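You operate a simulated robot arm through the tools that you are given. There is no shell and no other tool.

You run a simulated two-armed robot. Do the job below in one go: nothing can be reset, and whatever is moved stays where it is left.

Task
Let the air out of the white float and put it in the floats tub.
Fine: use the release key at the pump dock; raise the lever again. Set down upright: what you pick out. Where these are worked on the way, their far stop is far enough and under half their travel is too little: lever of the pump dock.

It is judged by the outcome, as a careful person would: the job done as asked, and still so three seconds after it is handed in. It fails if anything else is knocked over, pushed out of place, dropped, spilled or broken.

Robot
Two 7-joint arms with fingered hands on one trunk that stands fixed in place. Base frame: the origin is at the foot of the trunk, x ahead of it, y to its left, z up. Lengths are in mm, angles in degrees, forces in N, time in s.
The left shoulder is at [13, 163, 1244], the right one opposite. Payload 4 kg a hand.
The tool frame of a hand sits at the grasp point between the pads (the TCP): z along the fingers, y along the line on which they close. The tips reach 36 mm beyond it. Largest opening 124 mm; the body of the gripper starts 42 mm behind the TCP. The gripper is a hand of 4 fingers: y runs from the thumb to the fingers, the wrist lies at [-15, -99, -189] in the tool frame, and closing takes about 1.5 s.
Orientation is told as [roll, pitch, yaw] about the base's x, y, z axes, in that order, counted from this pose: with the fingers straight down and the wrist toward the robot, the tool's x, y and z point along [0, 1, 0], [1, 0, 0] and [0, 0, -1] of the base frame.

Tools
- The arms move only by the tool jog_arm. It takes "left_steps", "right_steps" or both (then of equal length, played together; a hand with none holds still); each is a list of rows, each a list of 7 numbers: the shift along the tool's x, y, z in units of 25 mm (1.0 is 25 mm), then the turn, a rotation vector about the tool's x, y, z in units of 6 degrees (1.0 is 6 degrees), then the gripper command, from -1 (fully open) to 1 (shut), values between in proportion. In form: [[tx, ty, tz, wx, wy, wz, grip], ...]. A call has 1 to 20 rows; each row shifts and turns the commanded pose from where the row before left it, along the tool's axes as they then stand. A call with a number of a shift or a turn outside -1 to 1 is refused whole. A row lasts 0.2 s, in which the tool goes at most 50 mm and 8.6 degrees; a call with a longer step from one row to the next is refused whole, and so is a gripper value outside its range. Where a pose cannot be reached the arm comes as near as it can. A force on the tool above 40 N (or 10 N above the force at the start of the call, whichever is more), or a blocked arm, ends the call early, and 0.2 s more pass. The fingers move at their own pace (about 45 mm/s each) and stop on an object; they squeeze with about 27 N. The grip force told is the motor's: it shows also when the fingers shut on nothing. Time passes only in rows, and 0.2 s behind the last, so rows that do not move let the fingers close. The reply holds the time, the measured pose of the TCP, the force on the tool along the base axes, the opening and the grip force, in the units named above and with some noise, with the torque about the TCP (base axes, N m) and any sound that the robot's microphone picked up.
- Cameras (640 x 400 px; columns grow to the right, rows downward): "scene" is now at [72.6, -57.4, 1506.7]; the picture's right is [-0.60, -0.80, 0.01], its down [-0.19, 0.13, -0.97] and it looks along [0.77, -0.59, -0.24] (base axes); focal length 271 px, centre (320, 200). "left" rides on the left gripper at [-75, -86, -123] in its tool frame; the picture's right is [-0.70, -0.34, 0.63], its down [0.65, -0.68, 0.35] and it looks along [0.32, 0.65, 0.69] (tool axes); focal length 275 px, centre (320, 200). "right" rides on the right gripper at [75, -86, -123] in its tool frame; the picture's right is [-0.70, 0.34, -0.63], its down [-0.64, -0.68, 0.35] and it looks along [-0.32, 0.65, 0.69] (tool axes); focal length 275 px, centre (320, 200). There is no depth. A picture from a camera that has moved, and an enlarged one, comes with that camera's place and axes in the base frame and with its lens.
- grab_frame(camera): a new picture of that camera. No time passes.
- move_column(by): slides the trunk up (or, below 0, down) by that many mm; the arms and the scene camera ride with it, the base frame stays. It gives what a move gives, with no picture.
- preshape(shape, hand): the hand has 4 fingers and takes this shape, open, in about a second: jaw (thumb against the fingers, like two jaws); tri (thumb and two fingers); tip (a fingertip pinch); poke (one finger out to press); point (the index stretched); flat (the hand flat); cup (the hand cupped); fist (a fist). The gripper value then closes the fingers along that shape, each until it touches; the sizes above hold for jaw. It gives what a move gives, with no picture.
- head_to(pan, tilt): turns the head with the scene camera to pan (to the left, within 86 degrees either way) and tilt (down, from -29 to 69), counted from straight ahead of the robot. It gives what a move gives.
- zoom(camera, box): a new picture of the part [left, top, right, bottom] of that camera's present view, enlarged. No time passes.
- finish_job(): hands the job in; it is judged then, once.

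Nothing tells you positions but the pictures and the camera data. Unless the task says otherwise, let go and move clear before handing in.

The tools are called after "Request:" as a command line: name --argument value ..., lists and objects as JSON in quotes. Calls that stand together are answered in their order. jog_arm: Moves the arms, as the interface text tells. Its arguments: {"type":"object","properties":{"left_steps":{"type":"array"},"right_steps":{"type":"array"}},"required":[]} The other tools are called the same way: move_column (by) slides the trunk up or down; preshape (shape, hand) gives the hand a shape; head_to (pan, tilt) turns the head that bears the scene camera; grab_frame (camera) takes a picture; zoom (camera, box) takes an enlarged picture of a part of a camera's view; finish_job () hands the job in.

At the start:

```text
time: 0.0
left_tcp_pos: [681.9, -22.2, 1422.2]
left_tcp_rot: [0.0, 0.0, 0.1]
left_ft_force: [0.2, -0.4, -0.2]
left_moment: [0.02, 0.01, 0.0]
left_width: 123.9
left_grip_force: 0.1
left_shape: jaw
right_tcp_pos: [364.5, -517.7, 1475.3]
right_tcp_rot: [0.0, 0.0, 0.0]
right_ft_force: [-0.5, -0.2, 0.6]
right_moment: [-0.02, 0.0, -0.02]
right_width: 123.7
right_grip_force: 0.1
right_shape: jaw
trunk travel left (down, up): [-400.0, 78.0]
head pan, tilt: [-37.0, 12.9]
```

scene: 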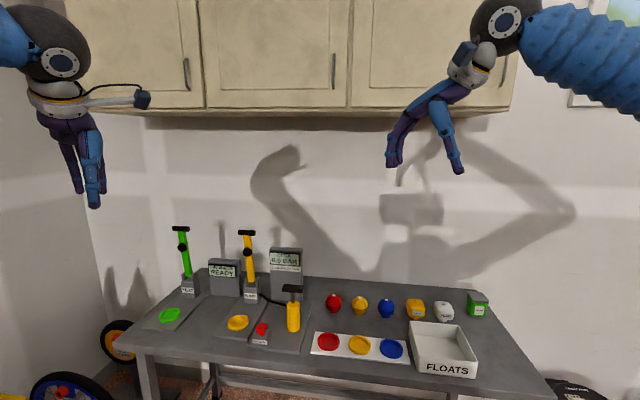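
right: 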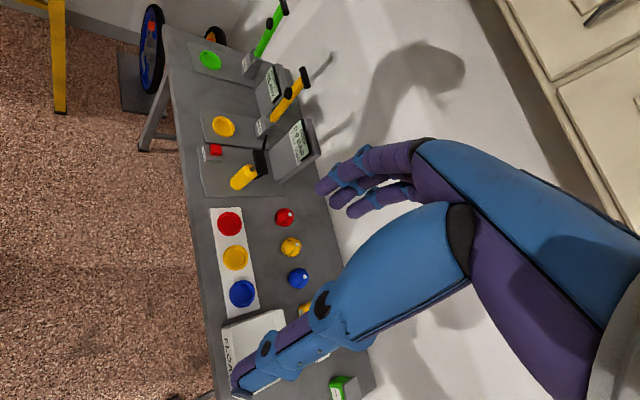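
left: 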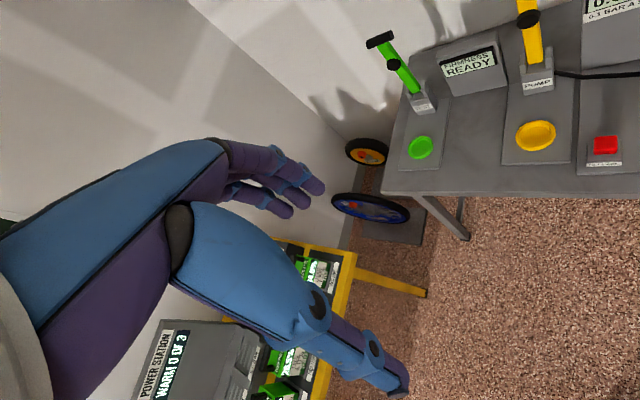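

The table with the pump dock, firmness tester, coloured floats and floats tub is ahead and to the right. I'll look closer before moving.

Request:
zoom --camera "scene" --box '[120, 210, 320, 350]'

Request:
zoom --camera "scene" --box '[300, 270, 500, 390]'

Request:
zoom --camera "right" --box '[160, 0, 360, 200]'

Request:
zoom --camera "right" --box '[180, 190, 400, 400]'

```text
2.86 times, centred on (220, 280) of scene
camera zoom: at [72.6, -57.4, 1506.7], right [-0.6, -0.8, 0.01], down [-0.19, 0.13, -0.97], along [0.77, -0.59, -0.24], focal length 774 px, centre (606, -29)
```

zoom: 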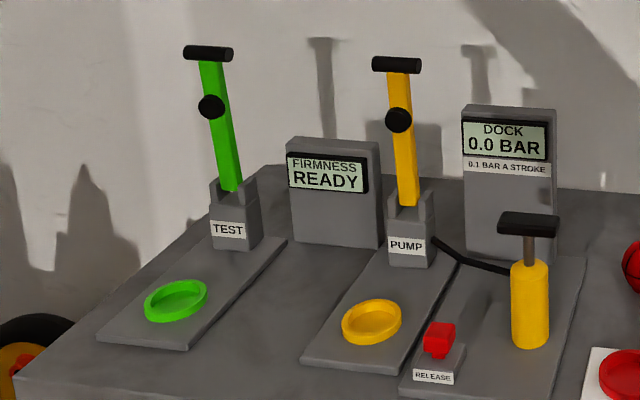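

```text
3.20 times, centred on (400, 330) of scene
camera zoom: at [72.6, -57.4, 1506.7], right [-0.6, -0.8, 0.01], down [-0.19, 0.13, -0.97], along [0.77, -0.59, -0.24], focal length 867 px, centre (64, -216)
```

zoom: 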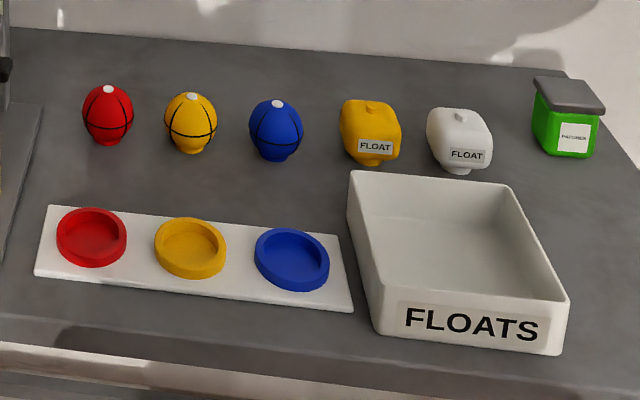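

```text
2.00 times, centred on (260, 100) of right
camera zoom: at [276.5, -442.3, 1598.2], right [0.34, -0.7, 0.63], down [-0.68, -0.65, -0.35], along [0.65, -0.31, -0.69], focal length 551 px, centre (440, 400)
```

zoom: 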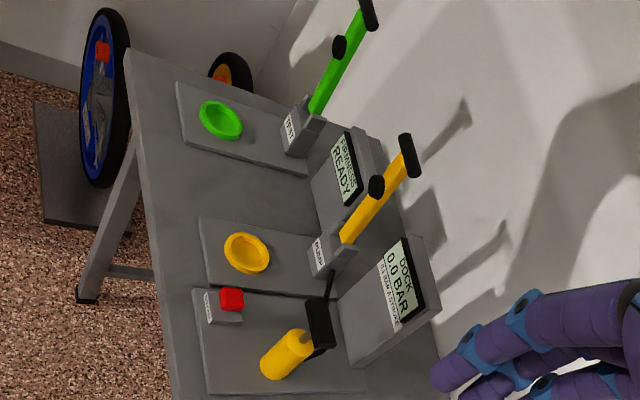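

```text
1.90 times, centred on (290, 295) of right
camera zoom: at [276.5, -442.3, 1598.2], right [0.34, -0.7, 0.63], down [-0.68, -0.65, -0.35], along [0.65, -0.31, -0.69], focal length 524 px, centre (377, 19)
```

zoom: 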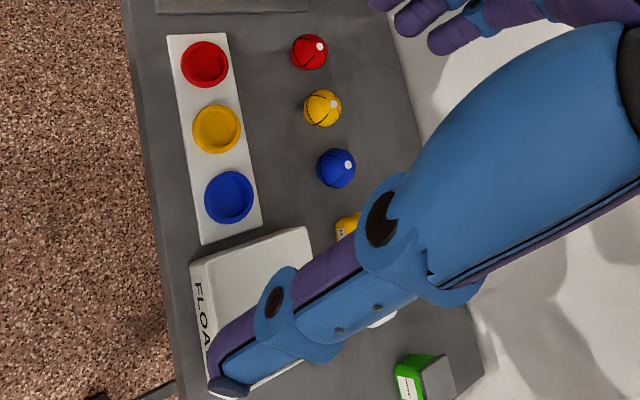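

The table runs diagonally, with the pump dock about 930 mm ahead and the floats to the right. I'll tilt the head down for better views and take measurements from several places.

Request:
head_to --pan -40 --tilt 30

Request:
grab_frame --camera "scene"

```text
time: 0.8
left_tcp_pos: [682.5, -22.4, 1421.5]
left_tcp_rot: [0.0, 0.1, 0.1]
left_ft_force: [0.5, -0.4, -0.2]
left_moment: [0.0, 0.0, -0.02]
left_width: 123.5
left_grip_force: 0.1
left_shape: jaw
right_tcp_pos: [364.6, -515.8, 1474.1]
right_tcp_rot: [0.0, 0.1, 0.0]
right_ft_force: [-0.7, -0.9, 0.1]
right_moment: [0.03, 0.02, 0.02]
right_width: 123.8
right_grip_force: 0.0
right_shape: jaw
trunk travel left (down, up): [-400.0, 78.0]
head pan, tilt: [-40.0, 30.0]
```

```text
taken
camera scene: at [67.0, -59.4, 1479.2], right [-0.64, -0.77, 0.01], down [-0.4, 0.32, -0.86], along [0.66, -0.56, -0.51], focal length 271 px, centre (320, 200)
```

scene: 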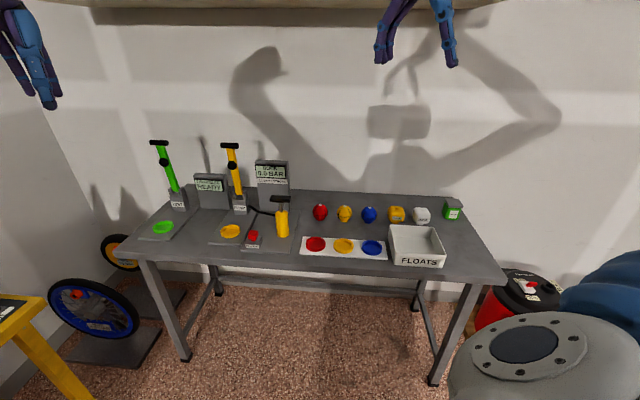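

Request:
zoom --camera "scene" --box '[130, 130, 310, 250]'

Request:
zoom --camera "scene" --box '[290, 180, 470, 280]'

Request:
move_column --by -150

Request:
grab_frame --camera "scene"

Request:
grab_frame --camera "right"

```text
3.33 times, centred on (220, 190) of scene
camera zoom: at [67.0, -59.4, 1479.2], right [-0.64, -0.77, 0.01], down [-0.4, 0.32, -0.86], along [0.66, -0.56, -0.51], focal length 904 px, centre (653, 233)
```

zoom: 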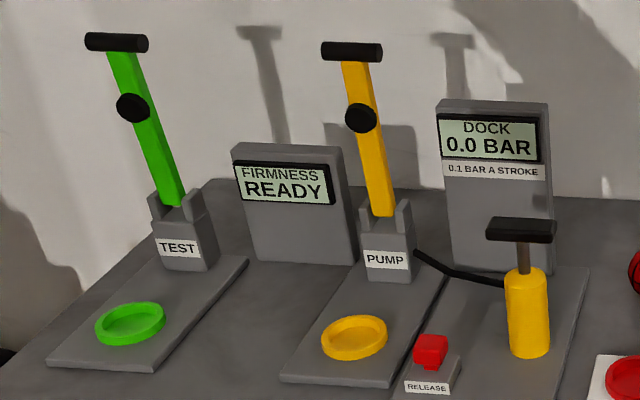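

```text
3.56 times, centred on (380, 230) of scene
camera zoom: at [67.0, -59.4, 1479.2], right [-0.64, -0.77, 0.01], down [-0.4, 0.32, -0.86], along [0.66, -0.56, -0.51], focal length 964 px, centre (107, 93)
```

zoom: 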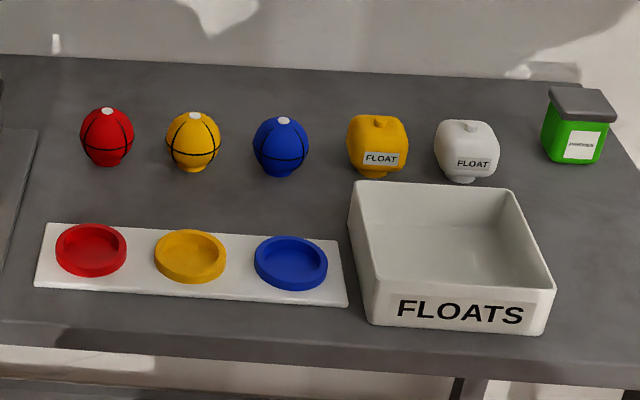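

```text
time: 2.5
left_tcp_pos: [681.1, -23.2, 1272.2]
left_tcp_rot: [0.0, 0.0, 0.1]
left_ft_force: [1.3, -0.4, -0.4]
left_moment: [0.02, 0.01, -0.03]
left_width: 123.5
left_grip_force: 0.1
left_shape: jaw
right_tcp_pos: [363.1, -516.2, 1326.0]
right_tcp_rot: [-0.1, 0.0, 0.3]
right_ft_force: [0.7, 0.2, 0.6]
right_moment: [0.02, -0.04, 0.0]
right_width: 123.9
right_grip_force: 0.1
right_shape: jaw
trunk travel left (down, up): [-250.0, 228.0]
head pan, tilt: [-40.0, 30.0]
```

```text
taken
camera scene: at [114.8, -59.3, 1316.2], right [-0.64, -0.77, 0.08], down [-0.49, 0.32, -0.81], along [0.6, -0.56, -0.58], focal length 271 px, centre (320, 200)
```

scene: 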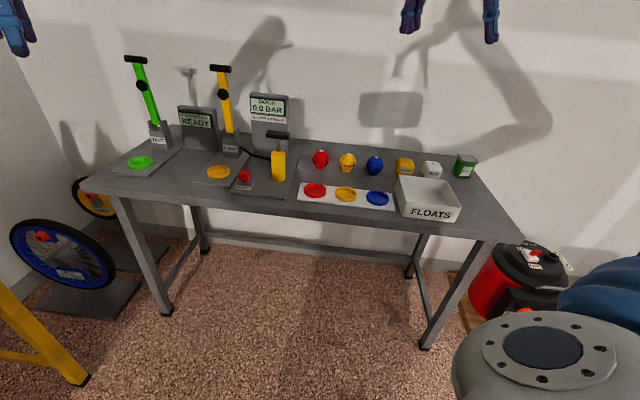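

```text
taken
camera right: at [276.3, -442.3, 1448.5], right [0.34, -0.7, 0.63], down [-0.68, -0.65, -0.35], along [0.65, -0.31, -0.69], focal length 275 px, centre (320, 200)
```

right: 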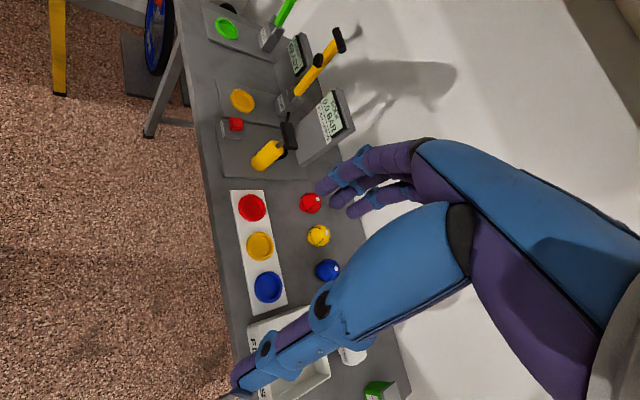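

The floats row is at roughly y −970 for the white one, with the table turned about −43° yaw. I'll bring the right hand above the white float, staying high, for a closer measurement.

Request:
jog_arm --right_steps '[[-0.95, 0.28, 0.4, 0, 0, 0, -1], [-0.95, 0.28, 0.4, 0, 0, 0, -1], [-0.95, 0.28, 0.4, 0, 0, 0, -1], [-0.95, 0.28, 0.4, 0, 0, 0, -1], [-0.95, 0.28, 0.4, 0, 0, 0, -1], [-0.95, 0.28, 0.4, 0, 0, 0, -1], [-0.95, 0.28, 0.4, 0, 0, 0, -1], [-0.95, 0.28, 0.4, 0, 0, 0, -1], [-0.95, 0.28, 0.4, 0, 0, 0, -1], [-0.95, 0.28, 0.4, 0, 0, 0, -1], [-0.95, 0.28, 0.4, 0, 0, 0, -1], [-0.95, 0.28, 0.4, 0, 0, 0, -1], [-0.95, 0.28, 0.4, 0, 0, 0, -1], [-0.95, 0.28, 0.4, 0, 0, 0, -1], [-0.95, 0.28, 0.4, 0, 0, 0, -1], [-0.95, 0.28, 0.4, 0, 0, 0, -1], [-0.95, 0.28, 0.4, 0, 0, 0, -1], [-0.95, 0.28, 0.4, 0, 0, 0, -1], [-0.95, 0.28, 0.4, 0, 0, 0, -1]]'

Request:
jog_arm --right_steps '[[0, 0, 0, 0, 0, 1, -1], [0, 0, 0, 0, 0, 1, -1], [0, 0, 0, 0, 0, 1, -1], [0, 0, 0, 0, 0, 1, -1], [0, 0, 0, 0, 0, 1, -1], [0, 0, 0, 0, 0, 1, -1], [0, 0, 0, 0, 0, 1, -1]]'

Request:
grab_frame --camera "right"

Request:
grab_frame --camera "scene"

```text
time: 6.5
left_tcp_pos: [681.7, -23.3, 1270.8]
left_tcp_rot: [0.1, 0.1, 0.0]
left_ft_force: [0.1, 0.0, 0.5]
left_moment: [0.0, 0.03, 0.02]
left_width: 123.9
left_grip_force: 0.0
left_shape: jaw
right_tcp_pos: [498.2, -970.9, 1135.0]
right_tcp_rot: [-0.1, 0.1, 0.0]
right_ft_force: [0.1, -0.4, -0.7]
right_moment: [-0.01, 0.01, 0.0]
right_width: 123.6
right_grip_force: 0.1
right_shape: jaw
trunk travel left (down, up): [-250.0, 228.0]
head pan, tilt: [-40.0, 30.0]
```

```text
time: 8.2
left_tcp_pos: [681.9, -23.2, 1271.4]
left_tcp_rot: [-0.1, -0.1, 0.0]
left_ft_force: [0.0, -0.4, 0.3]
left_moment: [0.0, 0.0, 0.03]
left_width: 123.9
left_grip_force: 0.1
left_shape: jaw
right_tcp_pos: [497.8, -967.5, 1132.8]
right_tcp_rot: [0.0, 0.0, -41.9]
right_ft_force: [0.1, 0.4, -1.0]
right_moment: [0.01, 0.01, -0.01]
right_width: 123.6
right_grip_force: 0.0
right_shape: jaw
trunk travel left (down, up): [-250.0, 228.0]
head pan, tilt: [-40.0, 30.0]
```

```text
taken
camera right: at [482.8, -855.8, 1257.4], right [-0.22, -0.74, 0.63], down [-0.94, -0.02, -0.35], along [0.27, -0.67, -0.69], focal length 275 px, centre (320, 200)
```

right: 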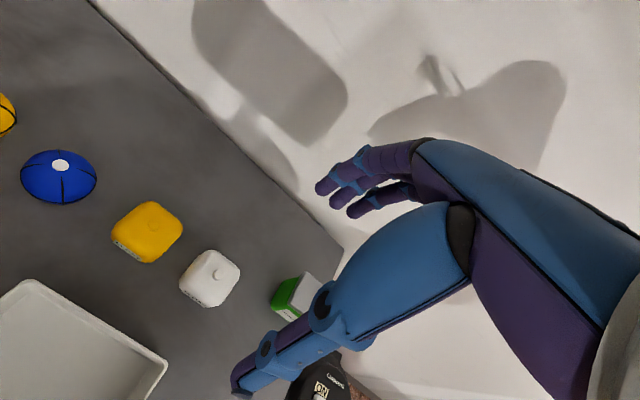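

```text
taken
camera scene: at [115.0, -59.3, 1316.0], right [-0.64, -0.77, 0.08], down [-0.49, 0.32, -0.81], along [0.6, -0.56, -0.58], focal length 271 px, centre (320, 200)
```

scene: 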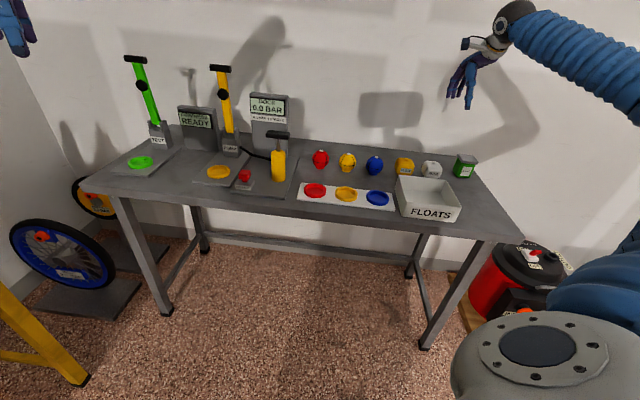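

Request:
zoom --camera "right" --box '[80, 180, 280, 340]'

Request:
zoom --camera "scene" --box '[290, 130, 490, 240]'

Request:
zoom --camera "scene" --box '[100, 50, 300, 210]'

```text
2.50 times, centred on (180, 260) of right
camera zoom: at [482.8, -855.8, 1257.4], right [-0.22, -0.74, 0.63], down [-0.94, -0.02, -0.35], along [0.27, -0.67, -0.69], focal length 688 px, centre (670, 50)
```

zoom: 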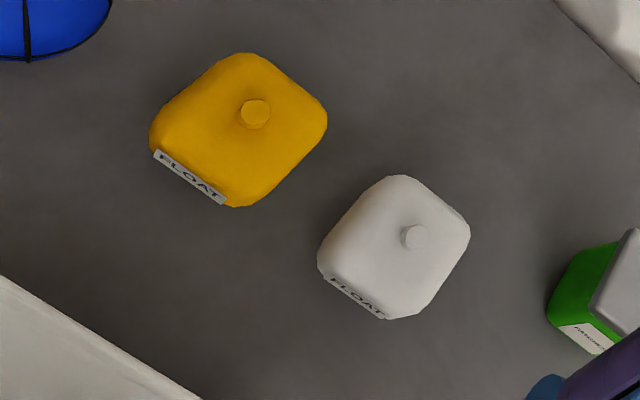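

```text
3.20 times, centred on (390, 185) of scene
camera zoom: at [115.0, -59.3, 1316.0], right [-0.64, -0.77, 0.08], down [-0.49, 0.32, -0.81], along [0.6, -0.56, -0.58], focal length 867 px, centre (96, 248)
```

zoom: 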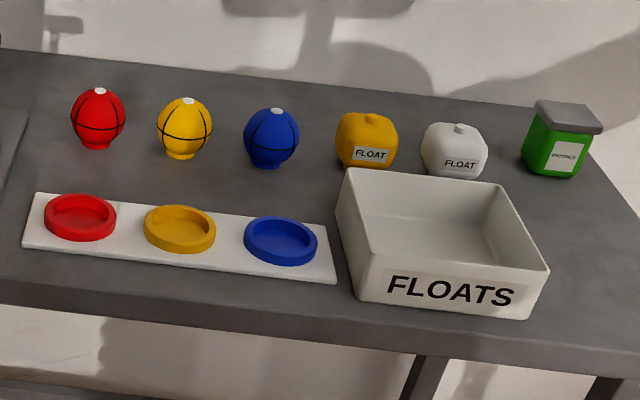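

```text
2.50 times, centred on (200, 130) of scene
camera zoom: at [115.0, -59.3, 1316.0], right [-0.64, -0.77, 0.08], down [-0.49, 0.32, -0.81], along [0.6, -0.56, -0.58], focal length 678 px, centre (620, 375)
```

zoom: 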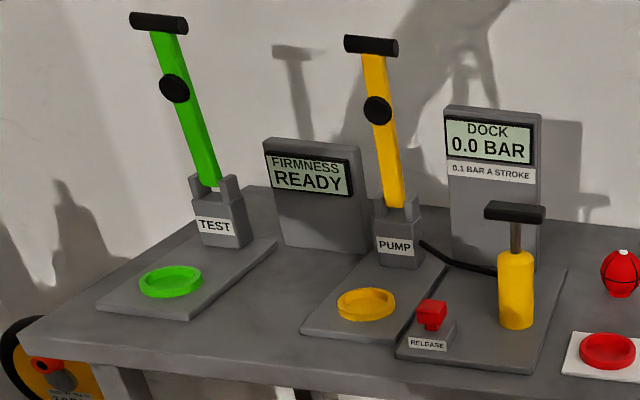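

The white float sits at about [517, −1003], table surface near z 815, float top near 879, with its faces turned about −45°. I'll go above it, line up, and look again.

Request:
jog_arm --right_steps '[[-0.082, 0.217, 0.98, 0, 0, 0.074, -1], [-0.082, 0.217, 0.98, 0, 0, 0.074, -1], [-0.082, 0.217, 0.98, 0, 0, 0.074, -1], [-0.082, 0.217, 0.98, 0, 0, 0.074, -1], [-0.082, 0.217, 0.98, 0, 0, 0.074, -1], [-0.082, 0.217, 0.98, 0, 0, 0.074, -1], [-0.082, 0.217, 0.98, 0, 0, 0.074, -1], [0, 0, 0, 0, 0, 0, -1]]'

Request:
grab_frame --camera "right"

Request:
grab_frame --camera "scene"

```text
time: 9.9
left_tcp_pos: [680.0, -22.8, 1271.7]
left_tcp_rot: [0.0, 0.0, 0.1]
left_ft_force: [-0.4, -0.1, -0.7]
left_moment: [0.0, 0.0, 0.0]
left_width: 123.7
left_grip_force: 0.1
left_shape: jaw
right_tcp_pos: [516.6, -1004.2, 965.0]
right_tcp_rot: [0.1, 0.0, -44.9]
right_ft_force: [-0.3, -0.3, -0.1]
right_moment: [0.03, -0.02, -0.01]
right_width: 123.5
right_grip_force: 0.1
right_shape: jaw
trunk travel left (down, up): [-250.0, 228.0]
head pan, tilt: [-40.0, 30.0]
```

```text
taken
camera right: at [506.8, -891.7, 1088.1], right [-0.25, -0.73, 0.63], down [-0.94, 0.03, -0.35], along [0.24, -0.68, -0.69], focal length 275 px, centre (320, 200)
```

right: 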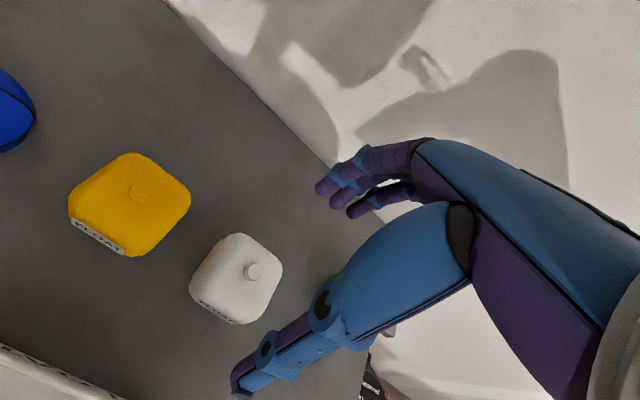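

```text
taken
camera scene: at [114.6, -59.1, 1316.1], right [-0.64, -0.77, 0.08], down [-0.49, 0.32, -0.81], along [0.6, -0.56, -0.58], focal length 271 px, centre (320, 200)
```

scene: 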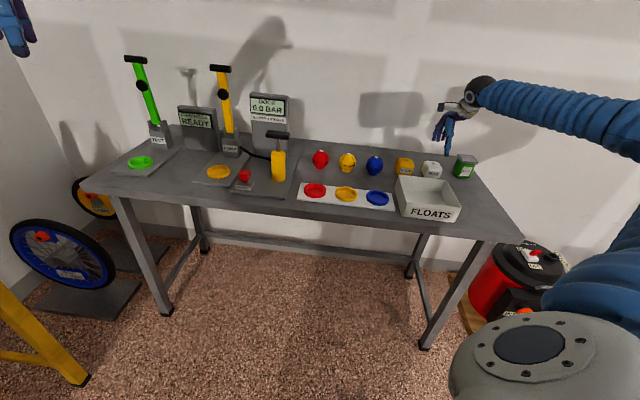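

Alignment is within a couple of millimetres. Descending around the white float with the hand open, then closing.

Request:
jog_arm --right_steps '[[0, 0, 0.85, 0, 0, 0, -1], [0, 0, 0.85, 0, 0, 0, -1], [0, 0, 0.85, 0, 0, 0, -1], [0, 0, 0.85, 0, 0, 0, -1], [0, 0, 0.8, 0, 0, 0, -1], [0, 0, 0, 0, 0, 0, -1]]'

Request:
grab_frame --camera "right"

Request:
zoom --camera "scene" --box '[380, 110, 500, 230]'

```text
time: 11.3
left_tcp_pos: [680.8, -21.6, 1271.3]
left_tcp_rot: [0.0, -0.1, 0.1]
left_ft_force: [0.8, 0.9, -0.5]
left_moment: [-0.02, 0.02, -0.01]
left_width: 123.7
left_grip_force: 0.1
left_shape: jaw
right_tcp_pos: [515.2, -1006.2, 859.6]
right_tcp_rot: [0.0, 0.0, -45.0]
right_ft_force: [0.0, 0.9, 0.3]
right_moment: [0.03, -0.03, 0.03]
right_width: 123.7
right_grip_force: 0.0
right_shape: jaw
trunk travel left (down, up): [-250.0, 228.0]
head pan, tilt: [-40.0, 30.0]
```

```text
taken
camera right: at [505.8, -892.4, 983.5], right [-0.25, -0.73, 0.63], down [-0.94, 0.03, -0.35], along [0.24, -0.68, -0.69], focal length 275 px, centre (320, 200)
```

right: 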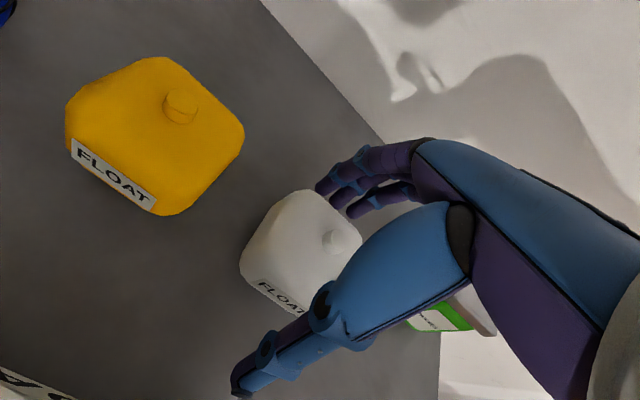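

```text
3.33 times, centred on (440, 170) of scene
camera zoom: at [114.7, -59.2, 1316.1], right [-0.64, -0.77, 0.08], down [-0.49, 0.32, -0.81], along [0.6, -0.56, -0.58], focal length 904 px, centre (-80, 300)
```

zoom: 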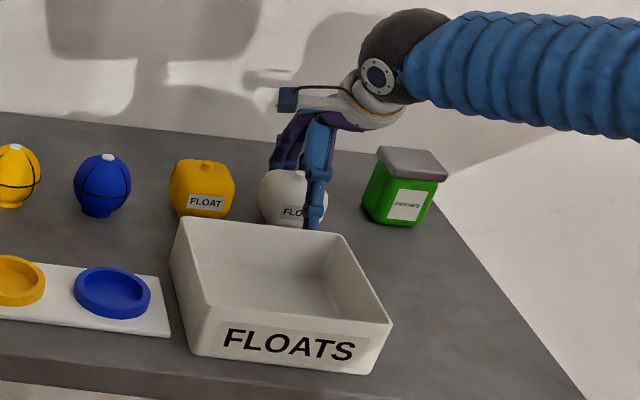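

The hand straddles the float with thumb in front and fingers behind. A small sideways correction, then close.

Request:
jog_arm --right_steps '[[0.25, -0.1, 0, 0, 0, 0, -1], [0, 0, 0, 0, 0, 0, -0.2], [0, 0, 0, 0, 0, 0, 0.2], [0, 0, 0, 0, 0, 0, 0.6], [0, 0, 0, 0, 0, 0, 1], [0, 0, 0, 0, 0, 0, 1], [0, 0, 0, 0, 0, 0, 1], [0, 0, 0, 0, 0, 0, 1], [0, 0, 0, 0, 0, 0, 1], [0, 0, 0, 0, 0, 0, 1]]'

Request:
grab_frame --camera "right"

Request:
zoom --camera "scene" --box '[380, 110, 500, 230]'

```text
time: 13.6
left_tcp_pos: [681.2, -21.7, 1270.5]
left_tcp_rot: [0.0, -0.1, 0.2]
left_ft_force: [-0.1, 0.5, -0.4]
left_moment: [0.01, 0.02, 0.0]
left_width: 123.7
left_grip_force: 0.0
left_shape: jaw
right_tcp_pos: [516.9, -999.8, 858.5]
right_tcp_rot: [0.1, 0.0, -45.0]
right_ft_force: [-1.7, 0.8, 3.6]
right_moment: [0.01, -0.01, 0.02]
right_width: 84.0
right_grip_force: 26.9
right_shape: jaw
trunk travel left (down, up): [-250.0, 228.0]
head pan, tilt: [-40.0, 30.0]
```

```text
taken
camera right: at [508.7, -886.0, 982.8], right [-0.25, -0.73, 0.63], down [-0.94, 0.03, -0.35], along [0.24, -0.68, -0.69], focal length 275 px, centre (320, 200)
```

right: 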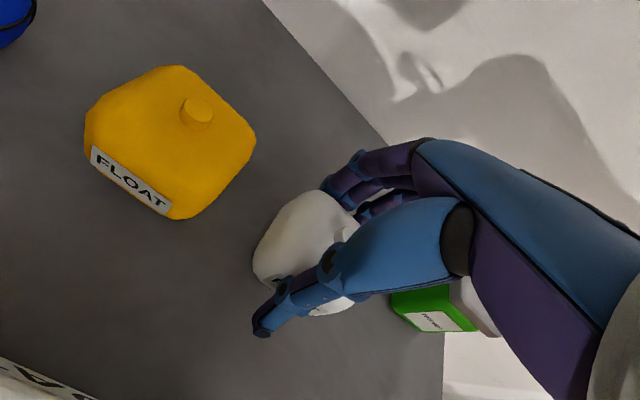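

```text
3.33 times, centred on (440, 170) of scene
camera zoom: at [114.7, -59.0, 1316.1], right [-0.64, -0.77, 0.08], down [-0.49, 0.32, -0.81], along [0.6, -0.56, -0.58], focal length 904 px, centre (-80, 300)
```

zoom: 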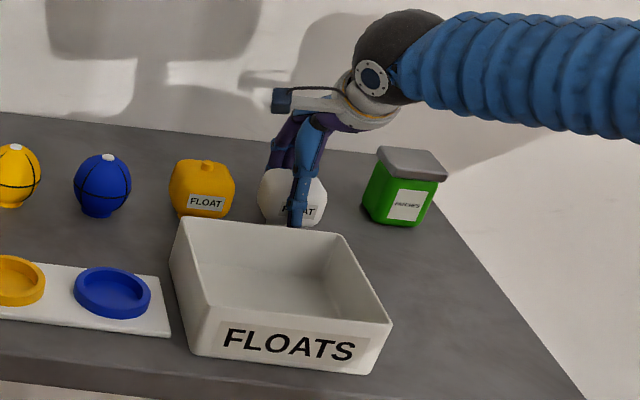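

The hand holds the float (84 mm, 27 N). I'll lift it and check.

Request:
jog_arm --right_steps '[[0, 0, -0.4, 0, 0, 0, 1], [0, 0, -0.8, 0, 0, 0, 1], [0, 0, -0.8, 0, 0, 0, 1], [0, 0, -0.8, 0, 0, 0, 1], [0, 0, 0, 0, 0, 0, 1]]'

Request:
grab_frame --camera "right"

Request:
zoom --camera "scene" --box '[380, 110, 500, 230]'

```text
time: 14.8
left_tcp_pos: [681.4, -22.8, 1271.1]
left_tcp_rot: [0.1, 0.0, 0.1]
left_ft_force: [0.1, 0.3, 0.5]
left_moment: [0.04, 0.02, 0.01]
left_width: 123.7
left_grip_force: 0.0
left_shape: jaw
right_tcp_pos: [518.0, -1000.0, 927.8]
right_tcp_rot: [-0.1, 0.1, -45.0]
right_ft_force: [-0.3, 0.3, -0.9]
right_moment: [0.03, -0.03, 0.0]
right_width: 84.3
right_grip_force: 27.1
right_shape: jaw
trunk travel left (down, up): [-250.0, 228.0]
head pan, tilt: [-40.0, 30.0]
```

```text
taken
camera right: at [509.1, -886.8, 1050.1], right [-0.25, -0.73, 0.63], down [-0.94, 0.03, -0.35], along [0.24, -0.68, -0.69], focal length 275 px, centre (320, 200)
```

right: 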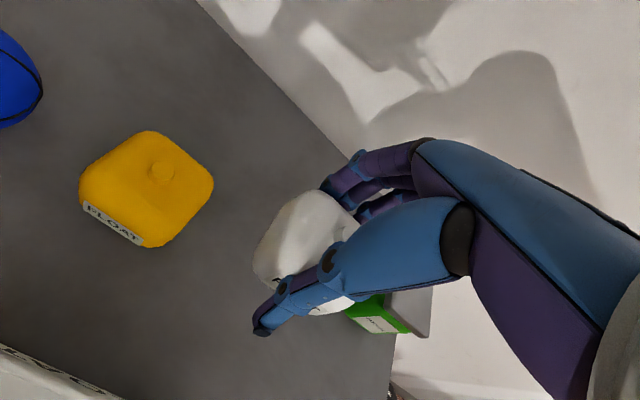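

```text
3.33 times, centred on (440, 170) of scene
camera zoom: at [115.1, -59.8, 1316.0], right [-0.64, -0.77, 0.08], down [-0.49, 0.32, -0.81], along [0.6, -0.56, -0.58], focal length 904 px, centre (-80, 300)
```

zoom: 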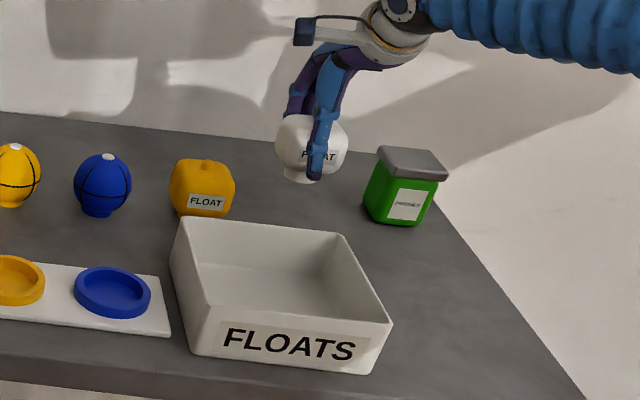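

The float is firmly held and upright. I'll move the left arm aside so the right forearm can cross, and raise the float to transit height.

Request:
jog_arm --left_steps '[[1, 0, 0, 0, 0, 0, -1], [1, 0, 0, 0, 0, 0, -1], [1, 0, 0, 0, 0, 0, -1], [1, 0, 0, 0, 0, 0, -1], [1, 0, 0, 0, 0, 0, -1], [1, 0, 0, 0, 0, 0, -1], [1, 0, 0, 0, 0, 0, -1], [1, 0, 0, 0, 0, 0, -1], [1, 0, 0, 0, 0, 0, -1], [1, 0, 0, 0, 0, 0, -1]]' --right_steps '[[0, 0, -0.53, 0, 0, 0, 1], [0, 0, -0.53, 0, 0, 0, 1], [0, 0, -0.53, 0, 0, 0, 1], [0, 0, -0.53, 0, 0, 0, 1], [0, 0, -0.53, 0, 0, 0, 1], [0, 0, -0.53, 0, 0, 0, 1], [0, 0, -0.53, 0, 0, 0, 1], [0, 0, -0.53, 0, 0, 0, 1], [0, 0, -0.53, 0, 0, 0, 1], [0, 0, -0.53, 0, 0, 0, 1]]'

Request:
jog_arm --right_steps '[[0.5, -0.15, 0, 0, 0, 0, 1], [0.957, -0.282, 0, 0, 0, 0, 1], [0.957, -0.282, 0, 0, 0, 0, 1], [0.957, -0.282, 0, 0, 0, 0, 1], [0.957, -0.282, 0, 0, 0, 0, 1], [0.957, -0.282, 0, 0, 0, 0, 1], [0.957, -0.282, 0, 0, 0, 0, 1], [0.957, -0.282, 0, 0, 0, 0, 1], [0.957, -0.282, 0, 0, 0, 0, 1], [0.957, -0.282, 0, 0, 0, 0, 1], [0.957, -0.282, 0, 0, 0, 0, 1], [0.957, -0.282, 0, 0, 0, 0, 1], [0.957, -0.282, 0, 0, 0, 0, 1], [0.957, -0.282, 0, 0, 0, 0, 1], [0.957, -0.282, 0, 0, 0, 0, 1], [0.957, -0.282, 0, 0, 0, 0, 1], [0.957, -0.282, 0, 0, 0, 0, 1]]'

Request:
grab_frame --camera "right"

Request:
grab_frame --camera "scene"

```text
time: 16.9
left_tcp_pos: [680.6, 229.2, 1271.0]
left_tcp_rot: [0.1, 0.0, 0.0]
left_ft_force: [0.0, 0.6, -0.3]
left_moment: [-0.01, 0.0, 0.01]
left_width: 123.3
left_grip_force: 0.0
left_shape: jaw
right_tcp_pos: [516.1, -999.6, 1060.5]
right_tcp_rot: [-0.1, 0.0, -45.0]
right_ft_force: [-0.3, 0.4, -0.2]
right_moment: [-0.02, -0.02, 0.01]
right_width: 84.4
right_grip_force: 26.7
right_shape: jaw
trunk travel left (down, up): [-250.0, 228.0]
head pan, tilt: [-40.0, 30.0]
```

```text
time: 20.6
left_tcp_pos: [680.6, 228.4, 1270.1]
left_tcp_rot: [-0.1, 0.1, 0.1]
left_ft_force: [0.7, -0.2, 0.8]
left_moment: [0.0, -0.01, 0.01]
left_width: 124.0
left_grip_force: 0.0
left_shape: jaw
right_tcp_pos: [715.7, -636.6, 1060.8]
right_tcp_rot: [-0.1, -0.1, -45.2]
right_ft_force: [0.0, -0.7, 0.1]
right_moment: [-0.01, 0.0, 0.02]
right_width: 84.3
right_grip_force: 27.6
right_shape: jaw
trunk travel left (down, up): [-250.0, 228.0]
head pan, tilt: [-40.0, 30.0]
```

```text
taken
camera right: at [706.6, -523.5, 1184.2], right [-0.25, -0.73, 0.63], down [-0.94, 0.03, -0.35], along [0.23, -0.68, -0.69], focal length 275 px, centre (320, 200)
```

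right: 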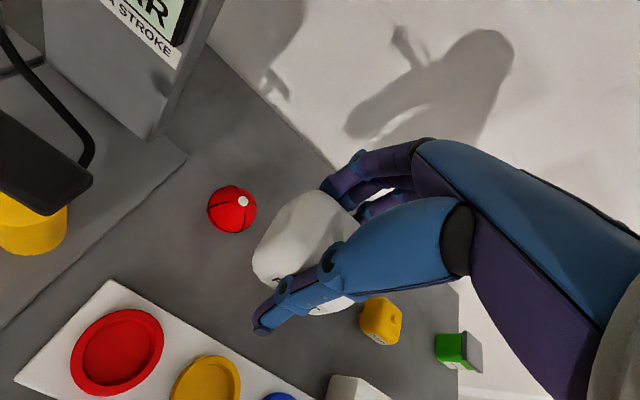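

```text
taken
camera scene: at [115.8, -58.8, 1315.9], right [-0.64, -0.77, 0.08], down [-0.49, 0.32, -0.81], along [0.6, -0.56, -0.58], focal length 271 px, centre (320, 200)
```

scene: 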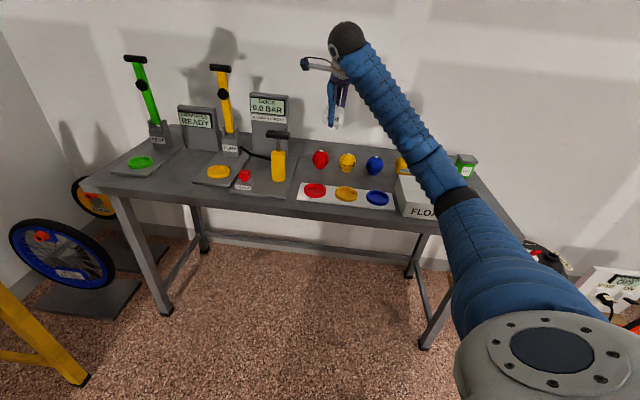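

The dock pump's T-handle is higher than I thought (about z 985), so I'll rise to 1100 and continue to a point just in front of the yellow dock cup.

Request:
jog_arm --right_steps '[[0, 0, -0.8, 0, 0, 0, 1], [0, 0, -0.8, 0, 0, 0, 1], [0.9225, -0.271, 0, 0, 0, 0, 1], [0.9225, -0.271, 0, 0, 0, 0, 1], [0.9225, -0.271, 0, 0, 0, 0, 1], [0.9225, -0.271, 0, 0, 0, 0, 1], [0.9225, -0.271, 0, 0, 0, 0, 1], [0.9225, -0.271, 0, 0, 0, 0, 1], [0.9225, -0.271, 0, 0, 0, 0, 1], [0.9225, -0.271, 0, 0, 0, 0, 1], [0.9225, -0.271, 0, 0, 0, 0, 1], [0.9225, -0.271, 0, 0, 0, 0, 1], [0.9225, -0.271, 0, 0, 0, 0, 1], [0.9225, -0.271, 0, 0, 0, 0, 1], [0.9225, -0.271, 0, 0, 0, 0, 1], [0.9225, -0.271, 0, 0, 0, 0, 1], [0.9225, -0.271, 0, 0, 0, 0, 1], [0.9225, -0.271, 0, 0, 0, 0, 1]]'

Request:
grab_frame --camera "right"

Request:
grab_frame --camera "scene"

Request:
grab_frame --camera "left"

```text
time: 24.4
left_tcp_pos: [682.3, 228.0, 1270.6]
left_tcp_rot: [0.1, 0.0, 0.0]
left_ft_force: [1.2, 0.7, 0.2]
left_moment: [0.03, 0.01, 0.02]
left_width: 123.7
left_grip_force: 0.0
left_shape: jaw
right_tcp_pos: [902.0, -299.7, 1100.1]
right_tcp_rot: [0.0, 0.0, -45.0]
right_ft_force: [0.7, 0.1, -0.5]
right_moment: [0.0, 0.0, 0.0]
right_width: 84.3
right_grip_force: 26.8
right_shape: jaw
trunk travel left (down, up): [-250.0, 228.0]
head pan, tilt: [-40.0, 30.0]
```

```text
taken
camera right: at [891.9, -186.1, 1224.2], right [-0.25, -0.73, 0.63], down [-0.94, 0.03, -0.35], along [0.24, -0.68, -0.69], focal length 275 px, centre (320, 200)
```

right: 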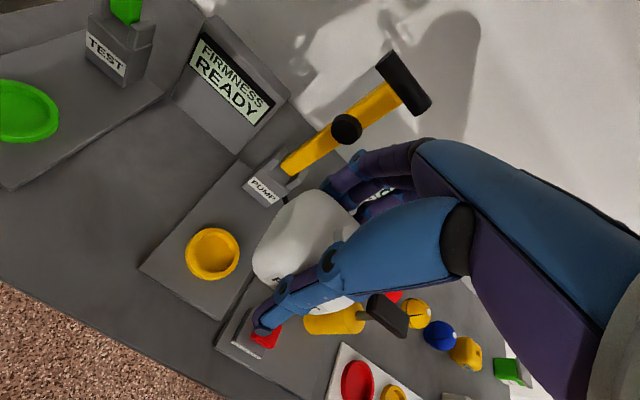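

```text
taken
camera scene: at [115.5, -58.5, 1316.0], right [-0.64, -0.77, 0.08], down [-0.49, 0.32, -0.81], along [0.6, -0.56, -0.58], focal length 271 px, centre (320, 200)
```

scene: 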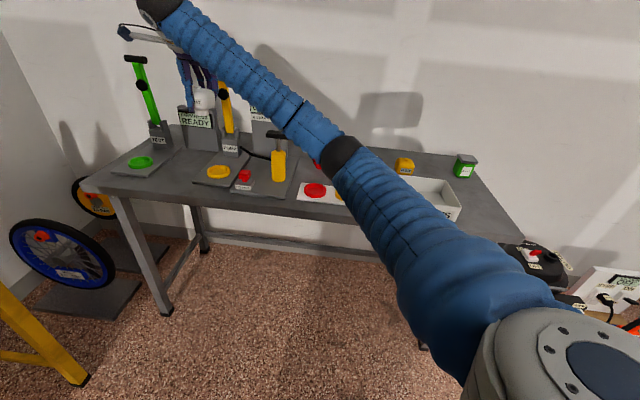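

```text
taken
camera left: at [594.6, 154.0, 1392.5], right [-0.34, -0.7, -0.63], down [-0.68, 0.64, -0.35], along [0.65, 0.32, -0.69], focal length 275 px, centre (320, 200)
```

left: 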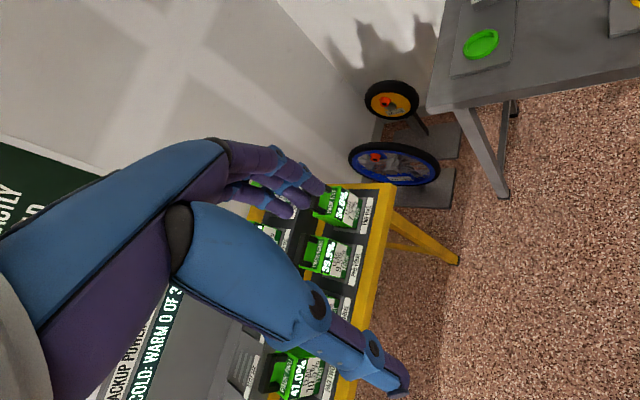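

Request:
zoom --camera "right" --box '[130, 200, 290, 360]'

Request:
zoom --camera "right" --box '[220, 40, 440, 220]'

Request:
zoom --camera "scene" --box '[110, 50, 310, 210]'

```text
2.50 times, centred on (210, 280) of right
camera zoom: at [891.9, -186.1, 1224.2], right [-0.25, -0.73, 0.63], down [-0.94, 0.03, -0.35], along [0.24, -0.68, -0.69], focal length 688 px, centre (595, 0)
```

zoom: 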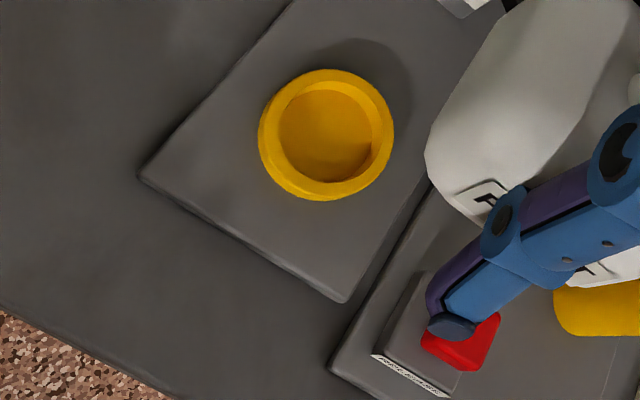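

```text
2.22 times, centred on (330, 130) of right
camera zoom: at [891.9, -186.1, 1224.2], right [-0.25, -0.73, 0.63], down [-0.94, 0.03, -0.35], along [0.24, -0.68, -0.69], focal length 612 px, centre (298, 356)
```

zoom: 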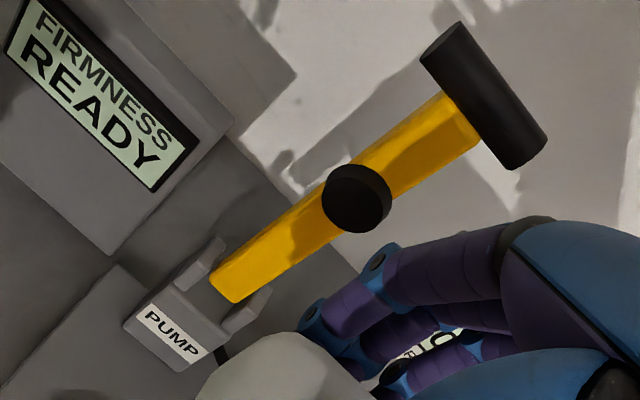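

```text
2.50 times, centred on (210, 130) of scene
camera zoom: at [115.5, -58.5, 1316.0], right [-0.64, -0.77, 0.08], down [-0.49, 0.32, -0.81], along [0.6, -0.56, -0.58], focal length 678 px, centre (595, 375)
```

zoom: 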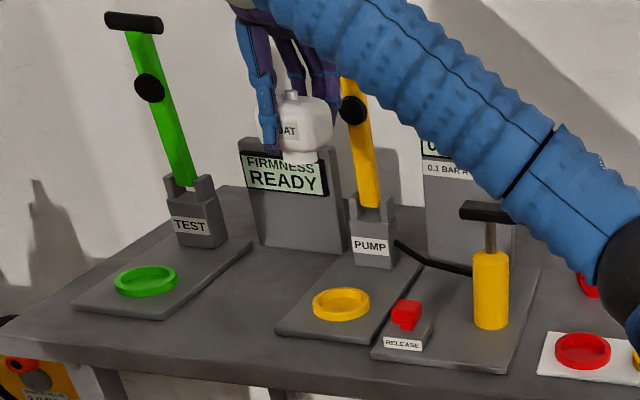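

From this close view the yellow dock cup is at about [951, −337], the lever pivot near [1050, −444, 905] and its T-bar near [1045, −436, 1129]. I'll move over the cup at z 1000 and refine.

Request:
jog_arm --right_steps '[[0.069, 0.61, 0.4, 0, 0, 0, 1], [0.069, 0.61, 0.9, 0, 0, 0, 1], [0.069, 0.61, 0.9, 0, 0, 0, 1], [0.069, 0.61, 0.9, 0, 0, 0, 1], [0, 0, 0.9, 0, 0, 0, 1], [0, 0, 0, 0, 0, 0, 1]]'

Request:
grab_frame --camera "right"

Request:
zoom --camera "scene" --box '[110, 50, 310, 210]'

```text
time: 25.8
left_tcp_pos: [681.2, 230.0, 1271.7]
left_tcp_rot: [0.0, 0.0, 0.1]
left_ft_force: [-0.5, 0.4, -0.5]
left_moment: [0.02, 0.01, -0.01]
left_width: 123.9
left_grip_force: 0.1
left_shape: jaw
right_tcp_pos: [948.1, -337.4, 1000.1]
right_tcp_rot: [0.0, 0.0, -45.0]
right_ft_force: [-0.4, -0.2, 0.4]
right_moment: [-0.02, 0.01, -0.02]
right_width: 84.0
right_grip_force: 26.6
right_shape: jaw
trunk travel left (down, up): [-250.0, 228.0]
head pan, tilt: [-40.0, 30.0]
```

```text
taken
camera right: at [938.9, -224.5, 1124.0], right [-0.25, -0.73, 0.63], down [-0.94, 0.03, -0.35], along [0.24, -0.68, -0.69], focal length 275 px, centre (320, 200)
```

right: 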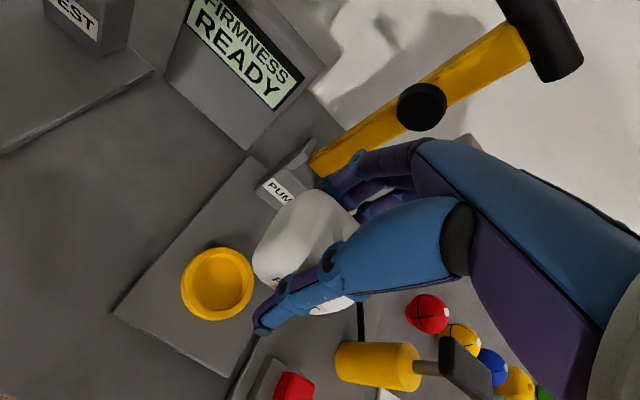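

```text
2.50 times, centred on (210, 130) of scene
camera zoom: at [114.9, -59.0, 1316.2], right [-0.64, -0.77, 0.08], down [-0.49, 0.32, -0.81], along [0.6, -0.56, -0.58], focal length 678 px, centre (595, 375)
```

zoom: 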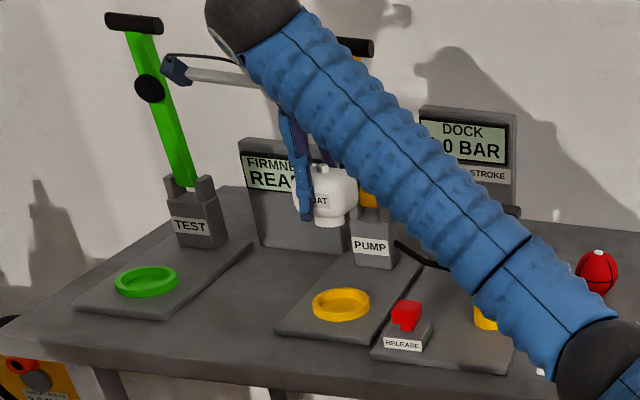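

Request:
zoom --camera "scene" --box '[180, 90, 260, 170]'

Request:
zoom --camera "right" --box '[160, 170, 380, 340]'

```text
5.00 times, centred on (220, 130) of scene
camera zoom: at [114.9, -59.0, 1316.2], right [-0.64, -0.77, 0.08], down [-0.49, 0.32, -0.81], along [0.6, -0.56, -0.58], focal length 1355 px, centre (820, 550)
```

zoom: 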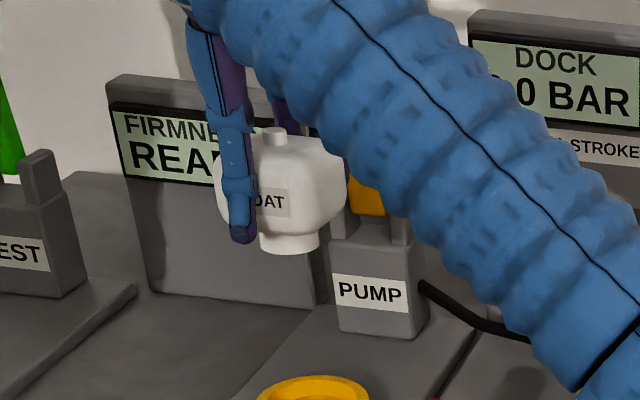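

```text
2.35 times, centred on (270, 255) of right
camera zoom: at [938.9, -224.5, 1124.0], right [-0.25, -0.73, 0.63], down [-0.94, 0.03, -0.35], along [0.24, -0.68, -0.69], focal length 648 px, centre (438, 71)
```

zoom: 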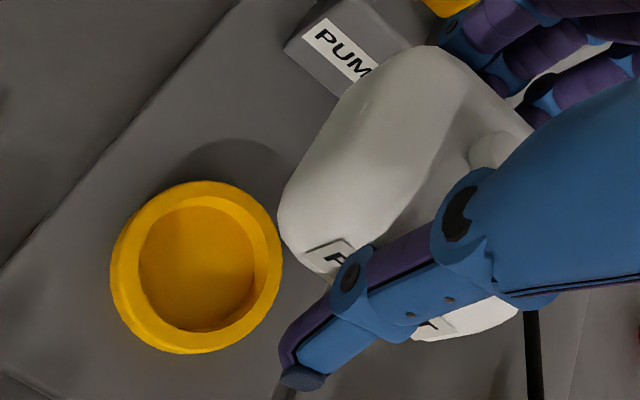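

Cup centre refined to about [951.5, −340], and the float foot is centred in the hand to a few mm. Lowering to just above the cup.

Request:
jog_arm --right_steps '[[0.02, 0.17, 0.5, 0, 0, 0, 1], [0, 0, 0.9, 0, 0, 0, 1], [0, 0, 0.9, 0, 0, 0, 1], [0, 0, 0.9, 0, 0, 0, 1], [0, 0, 0.9, 0, 0, 0, 1], [0, 0, 0.4, 0, 0, 0, 1], [0, 0, 0, 0, 0, 0, 1]]'

Request:
zoom --camera "right" --box '[160, 170, 380, 340]'

Request:
zoom --camera "scene" --box '[180, 120, 260, 200]'

```text
time: 27.4
left_tcp_pos: [680.2, 228.3, 1269.9]
left_tcp_rot: [0.0, 0.0, 0.2]
left_ft_force: [-0.1, -0.1, 0.1]
left_moment: [0.02, 0.04, 0.03]
left_width: 123.5
left_grip_force: 0.1
left_shape: jaw
right_tcp_pos: [950.0, -341.4, 888.0]
right_tcp_rot: [0.1, 0.1, -45.0]
right_ft_force: [0.7, 0.0, -0.6]
right_moment: [0.01, 0.03, 0.0]
right_width: 84.2
right_grip_force: 26.6
right_shape: jaw
trunk travel left (down, up): [-250.0, 228.0]
head pan, tilt: [-40.0, 30.0]
```

```text
2.35 times, centred on (270, 255) of right
camera zoom: at [940.8, -227.7, 1010.8], right [-0.25, -0.73, 0.63], down [-0.94, 0.03, -0.35], along [0.24, -0.68, -0.69], focal length 648 px, centre (438, 71)
```

zoom: 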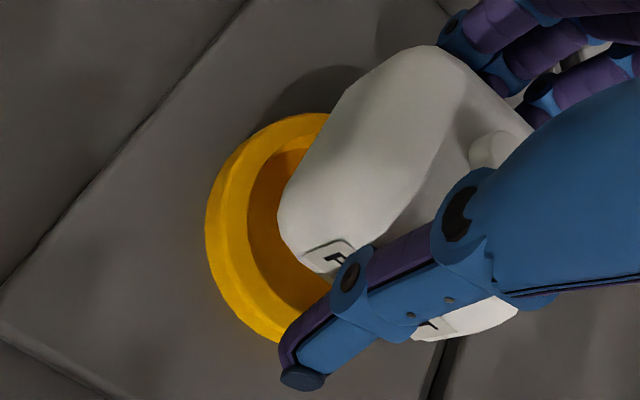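

```text
5.00 times, centred on (220, 160) of scene
camera zoom: at [115.1, -59.1, 1316.1], right [-0.64, -0.77, 0.08], down [-0.49, 0.32, -0.81], along [0.6, -0.56, -0.58], focal length 1355 px, centre (820, 400)
```

zoom: 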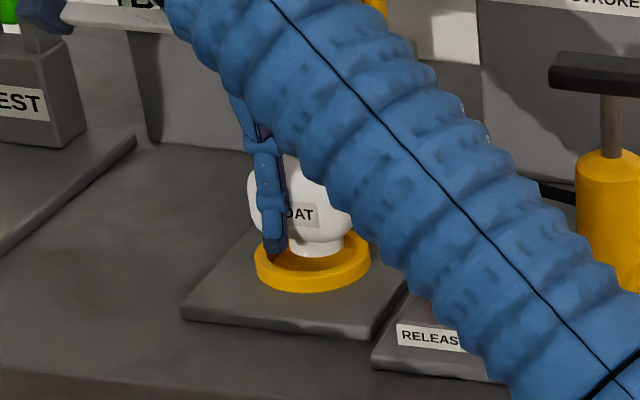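

Foot is centred over the cup to within ~3 mm. Lowering slowly and watching the force.

Request:
jog_arm --right_steps '[[0.1, 0, 0.2, 0, 0, 0, 1], [0, 0, 0.2, 0, 0, 0, 1], [0, 0, 0, 0, 0, 0, 1]]'

Request:
zoom --camera "scene" --box '[180, 120, 260, 200]'

```text
time: 28.1
left_tcp_pos: [681.3, 228.5, 1270.2]
left_tcp_rot: [-0.1, -0.1, 0.1]
left_ft_force: [0.0, 0.5, 0.0]
left_moment: [-0.01, 0.02, 0.0]
left_width: 123.8
left_grip_force: 0.1
left_shape: jaw
right_tcp_pos: [951.7, -338.0, 877.3]
right_tcp_rot: [-0.1, 0.1, -45.1]
right_ft_force: [-0.2, -0.1, -0.2]
right_moment: [0.03, 0.0, 0.01]
right_width: 84.3
right_grip_force: 26.7
right_shape: jaw
trunk travel left (down, up): [-250.0, 228.0]
head pan, tilt: [-40.0, 30.0]
```

```text
5.00 times, centred on (220, 160) of scene
camera zoom: at [115.1, -59.0, 1316.1], right [-0.64, -0.77, 0.08], down [-0.49, 0.32, -0.81], along [0.6, -0.56, -0.58], focal length 1355 px, centre (820, 400)
```

zoom: 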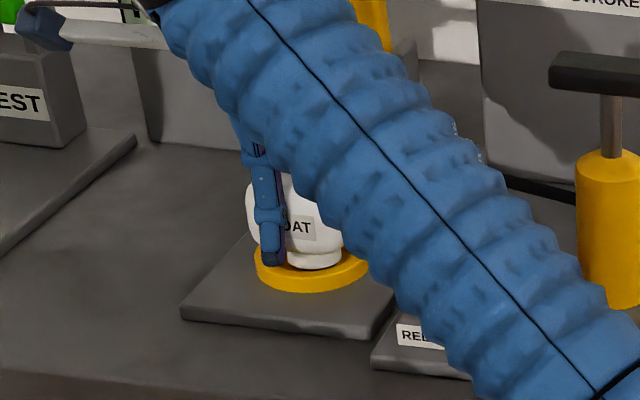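

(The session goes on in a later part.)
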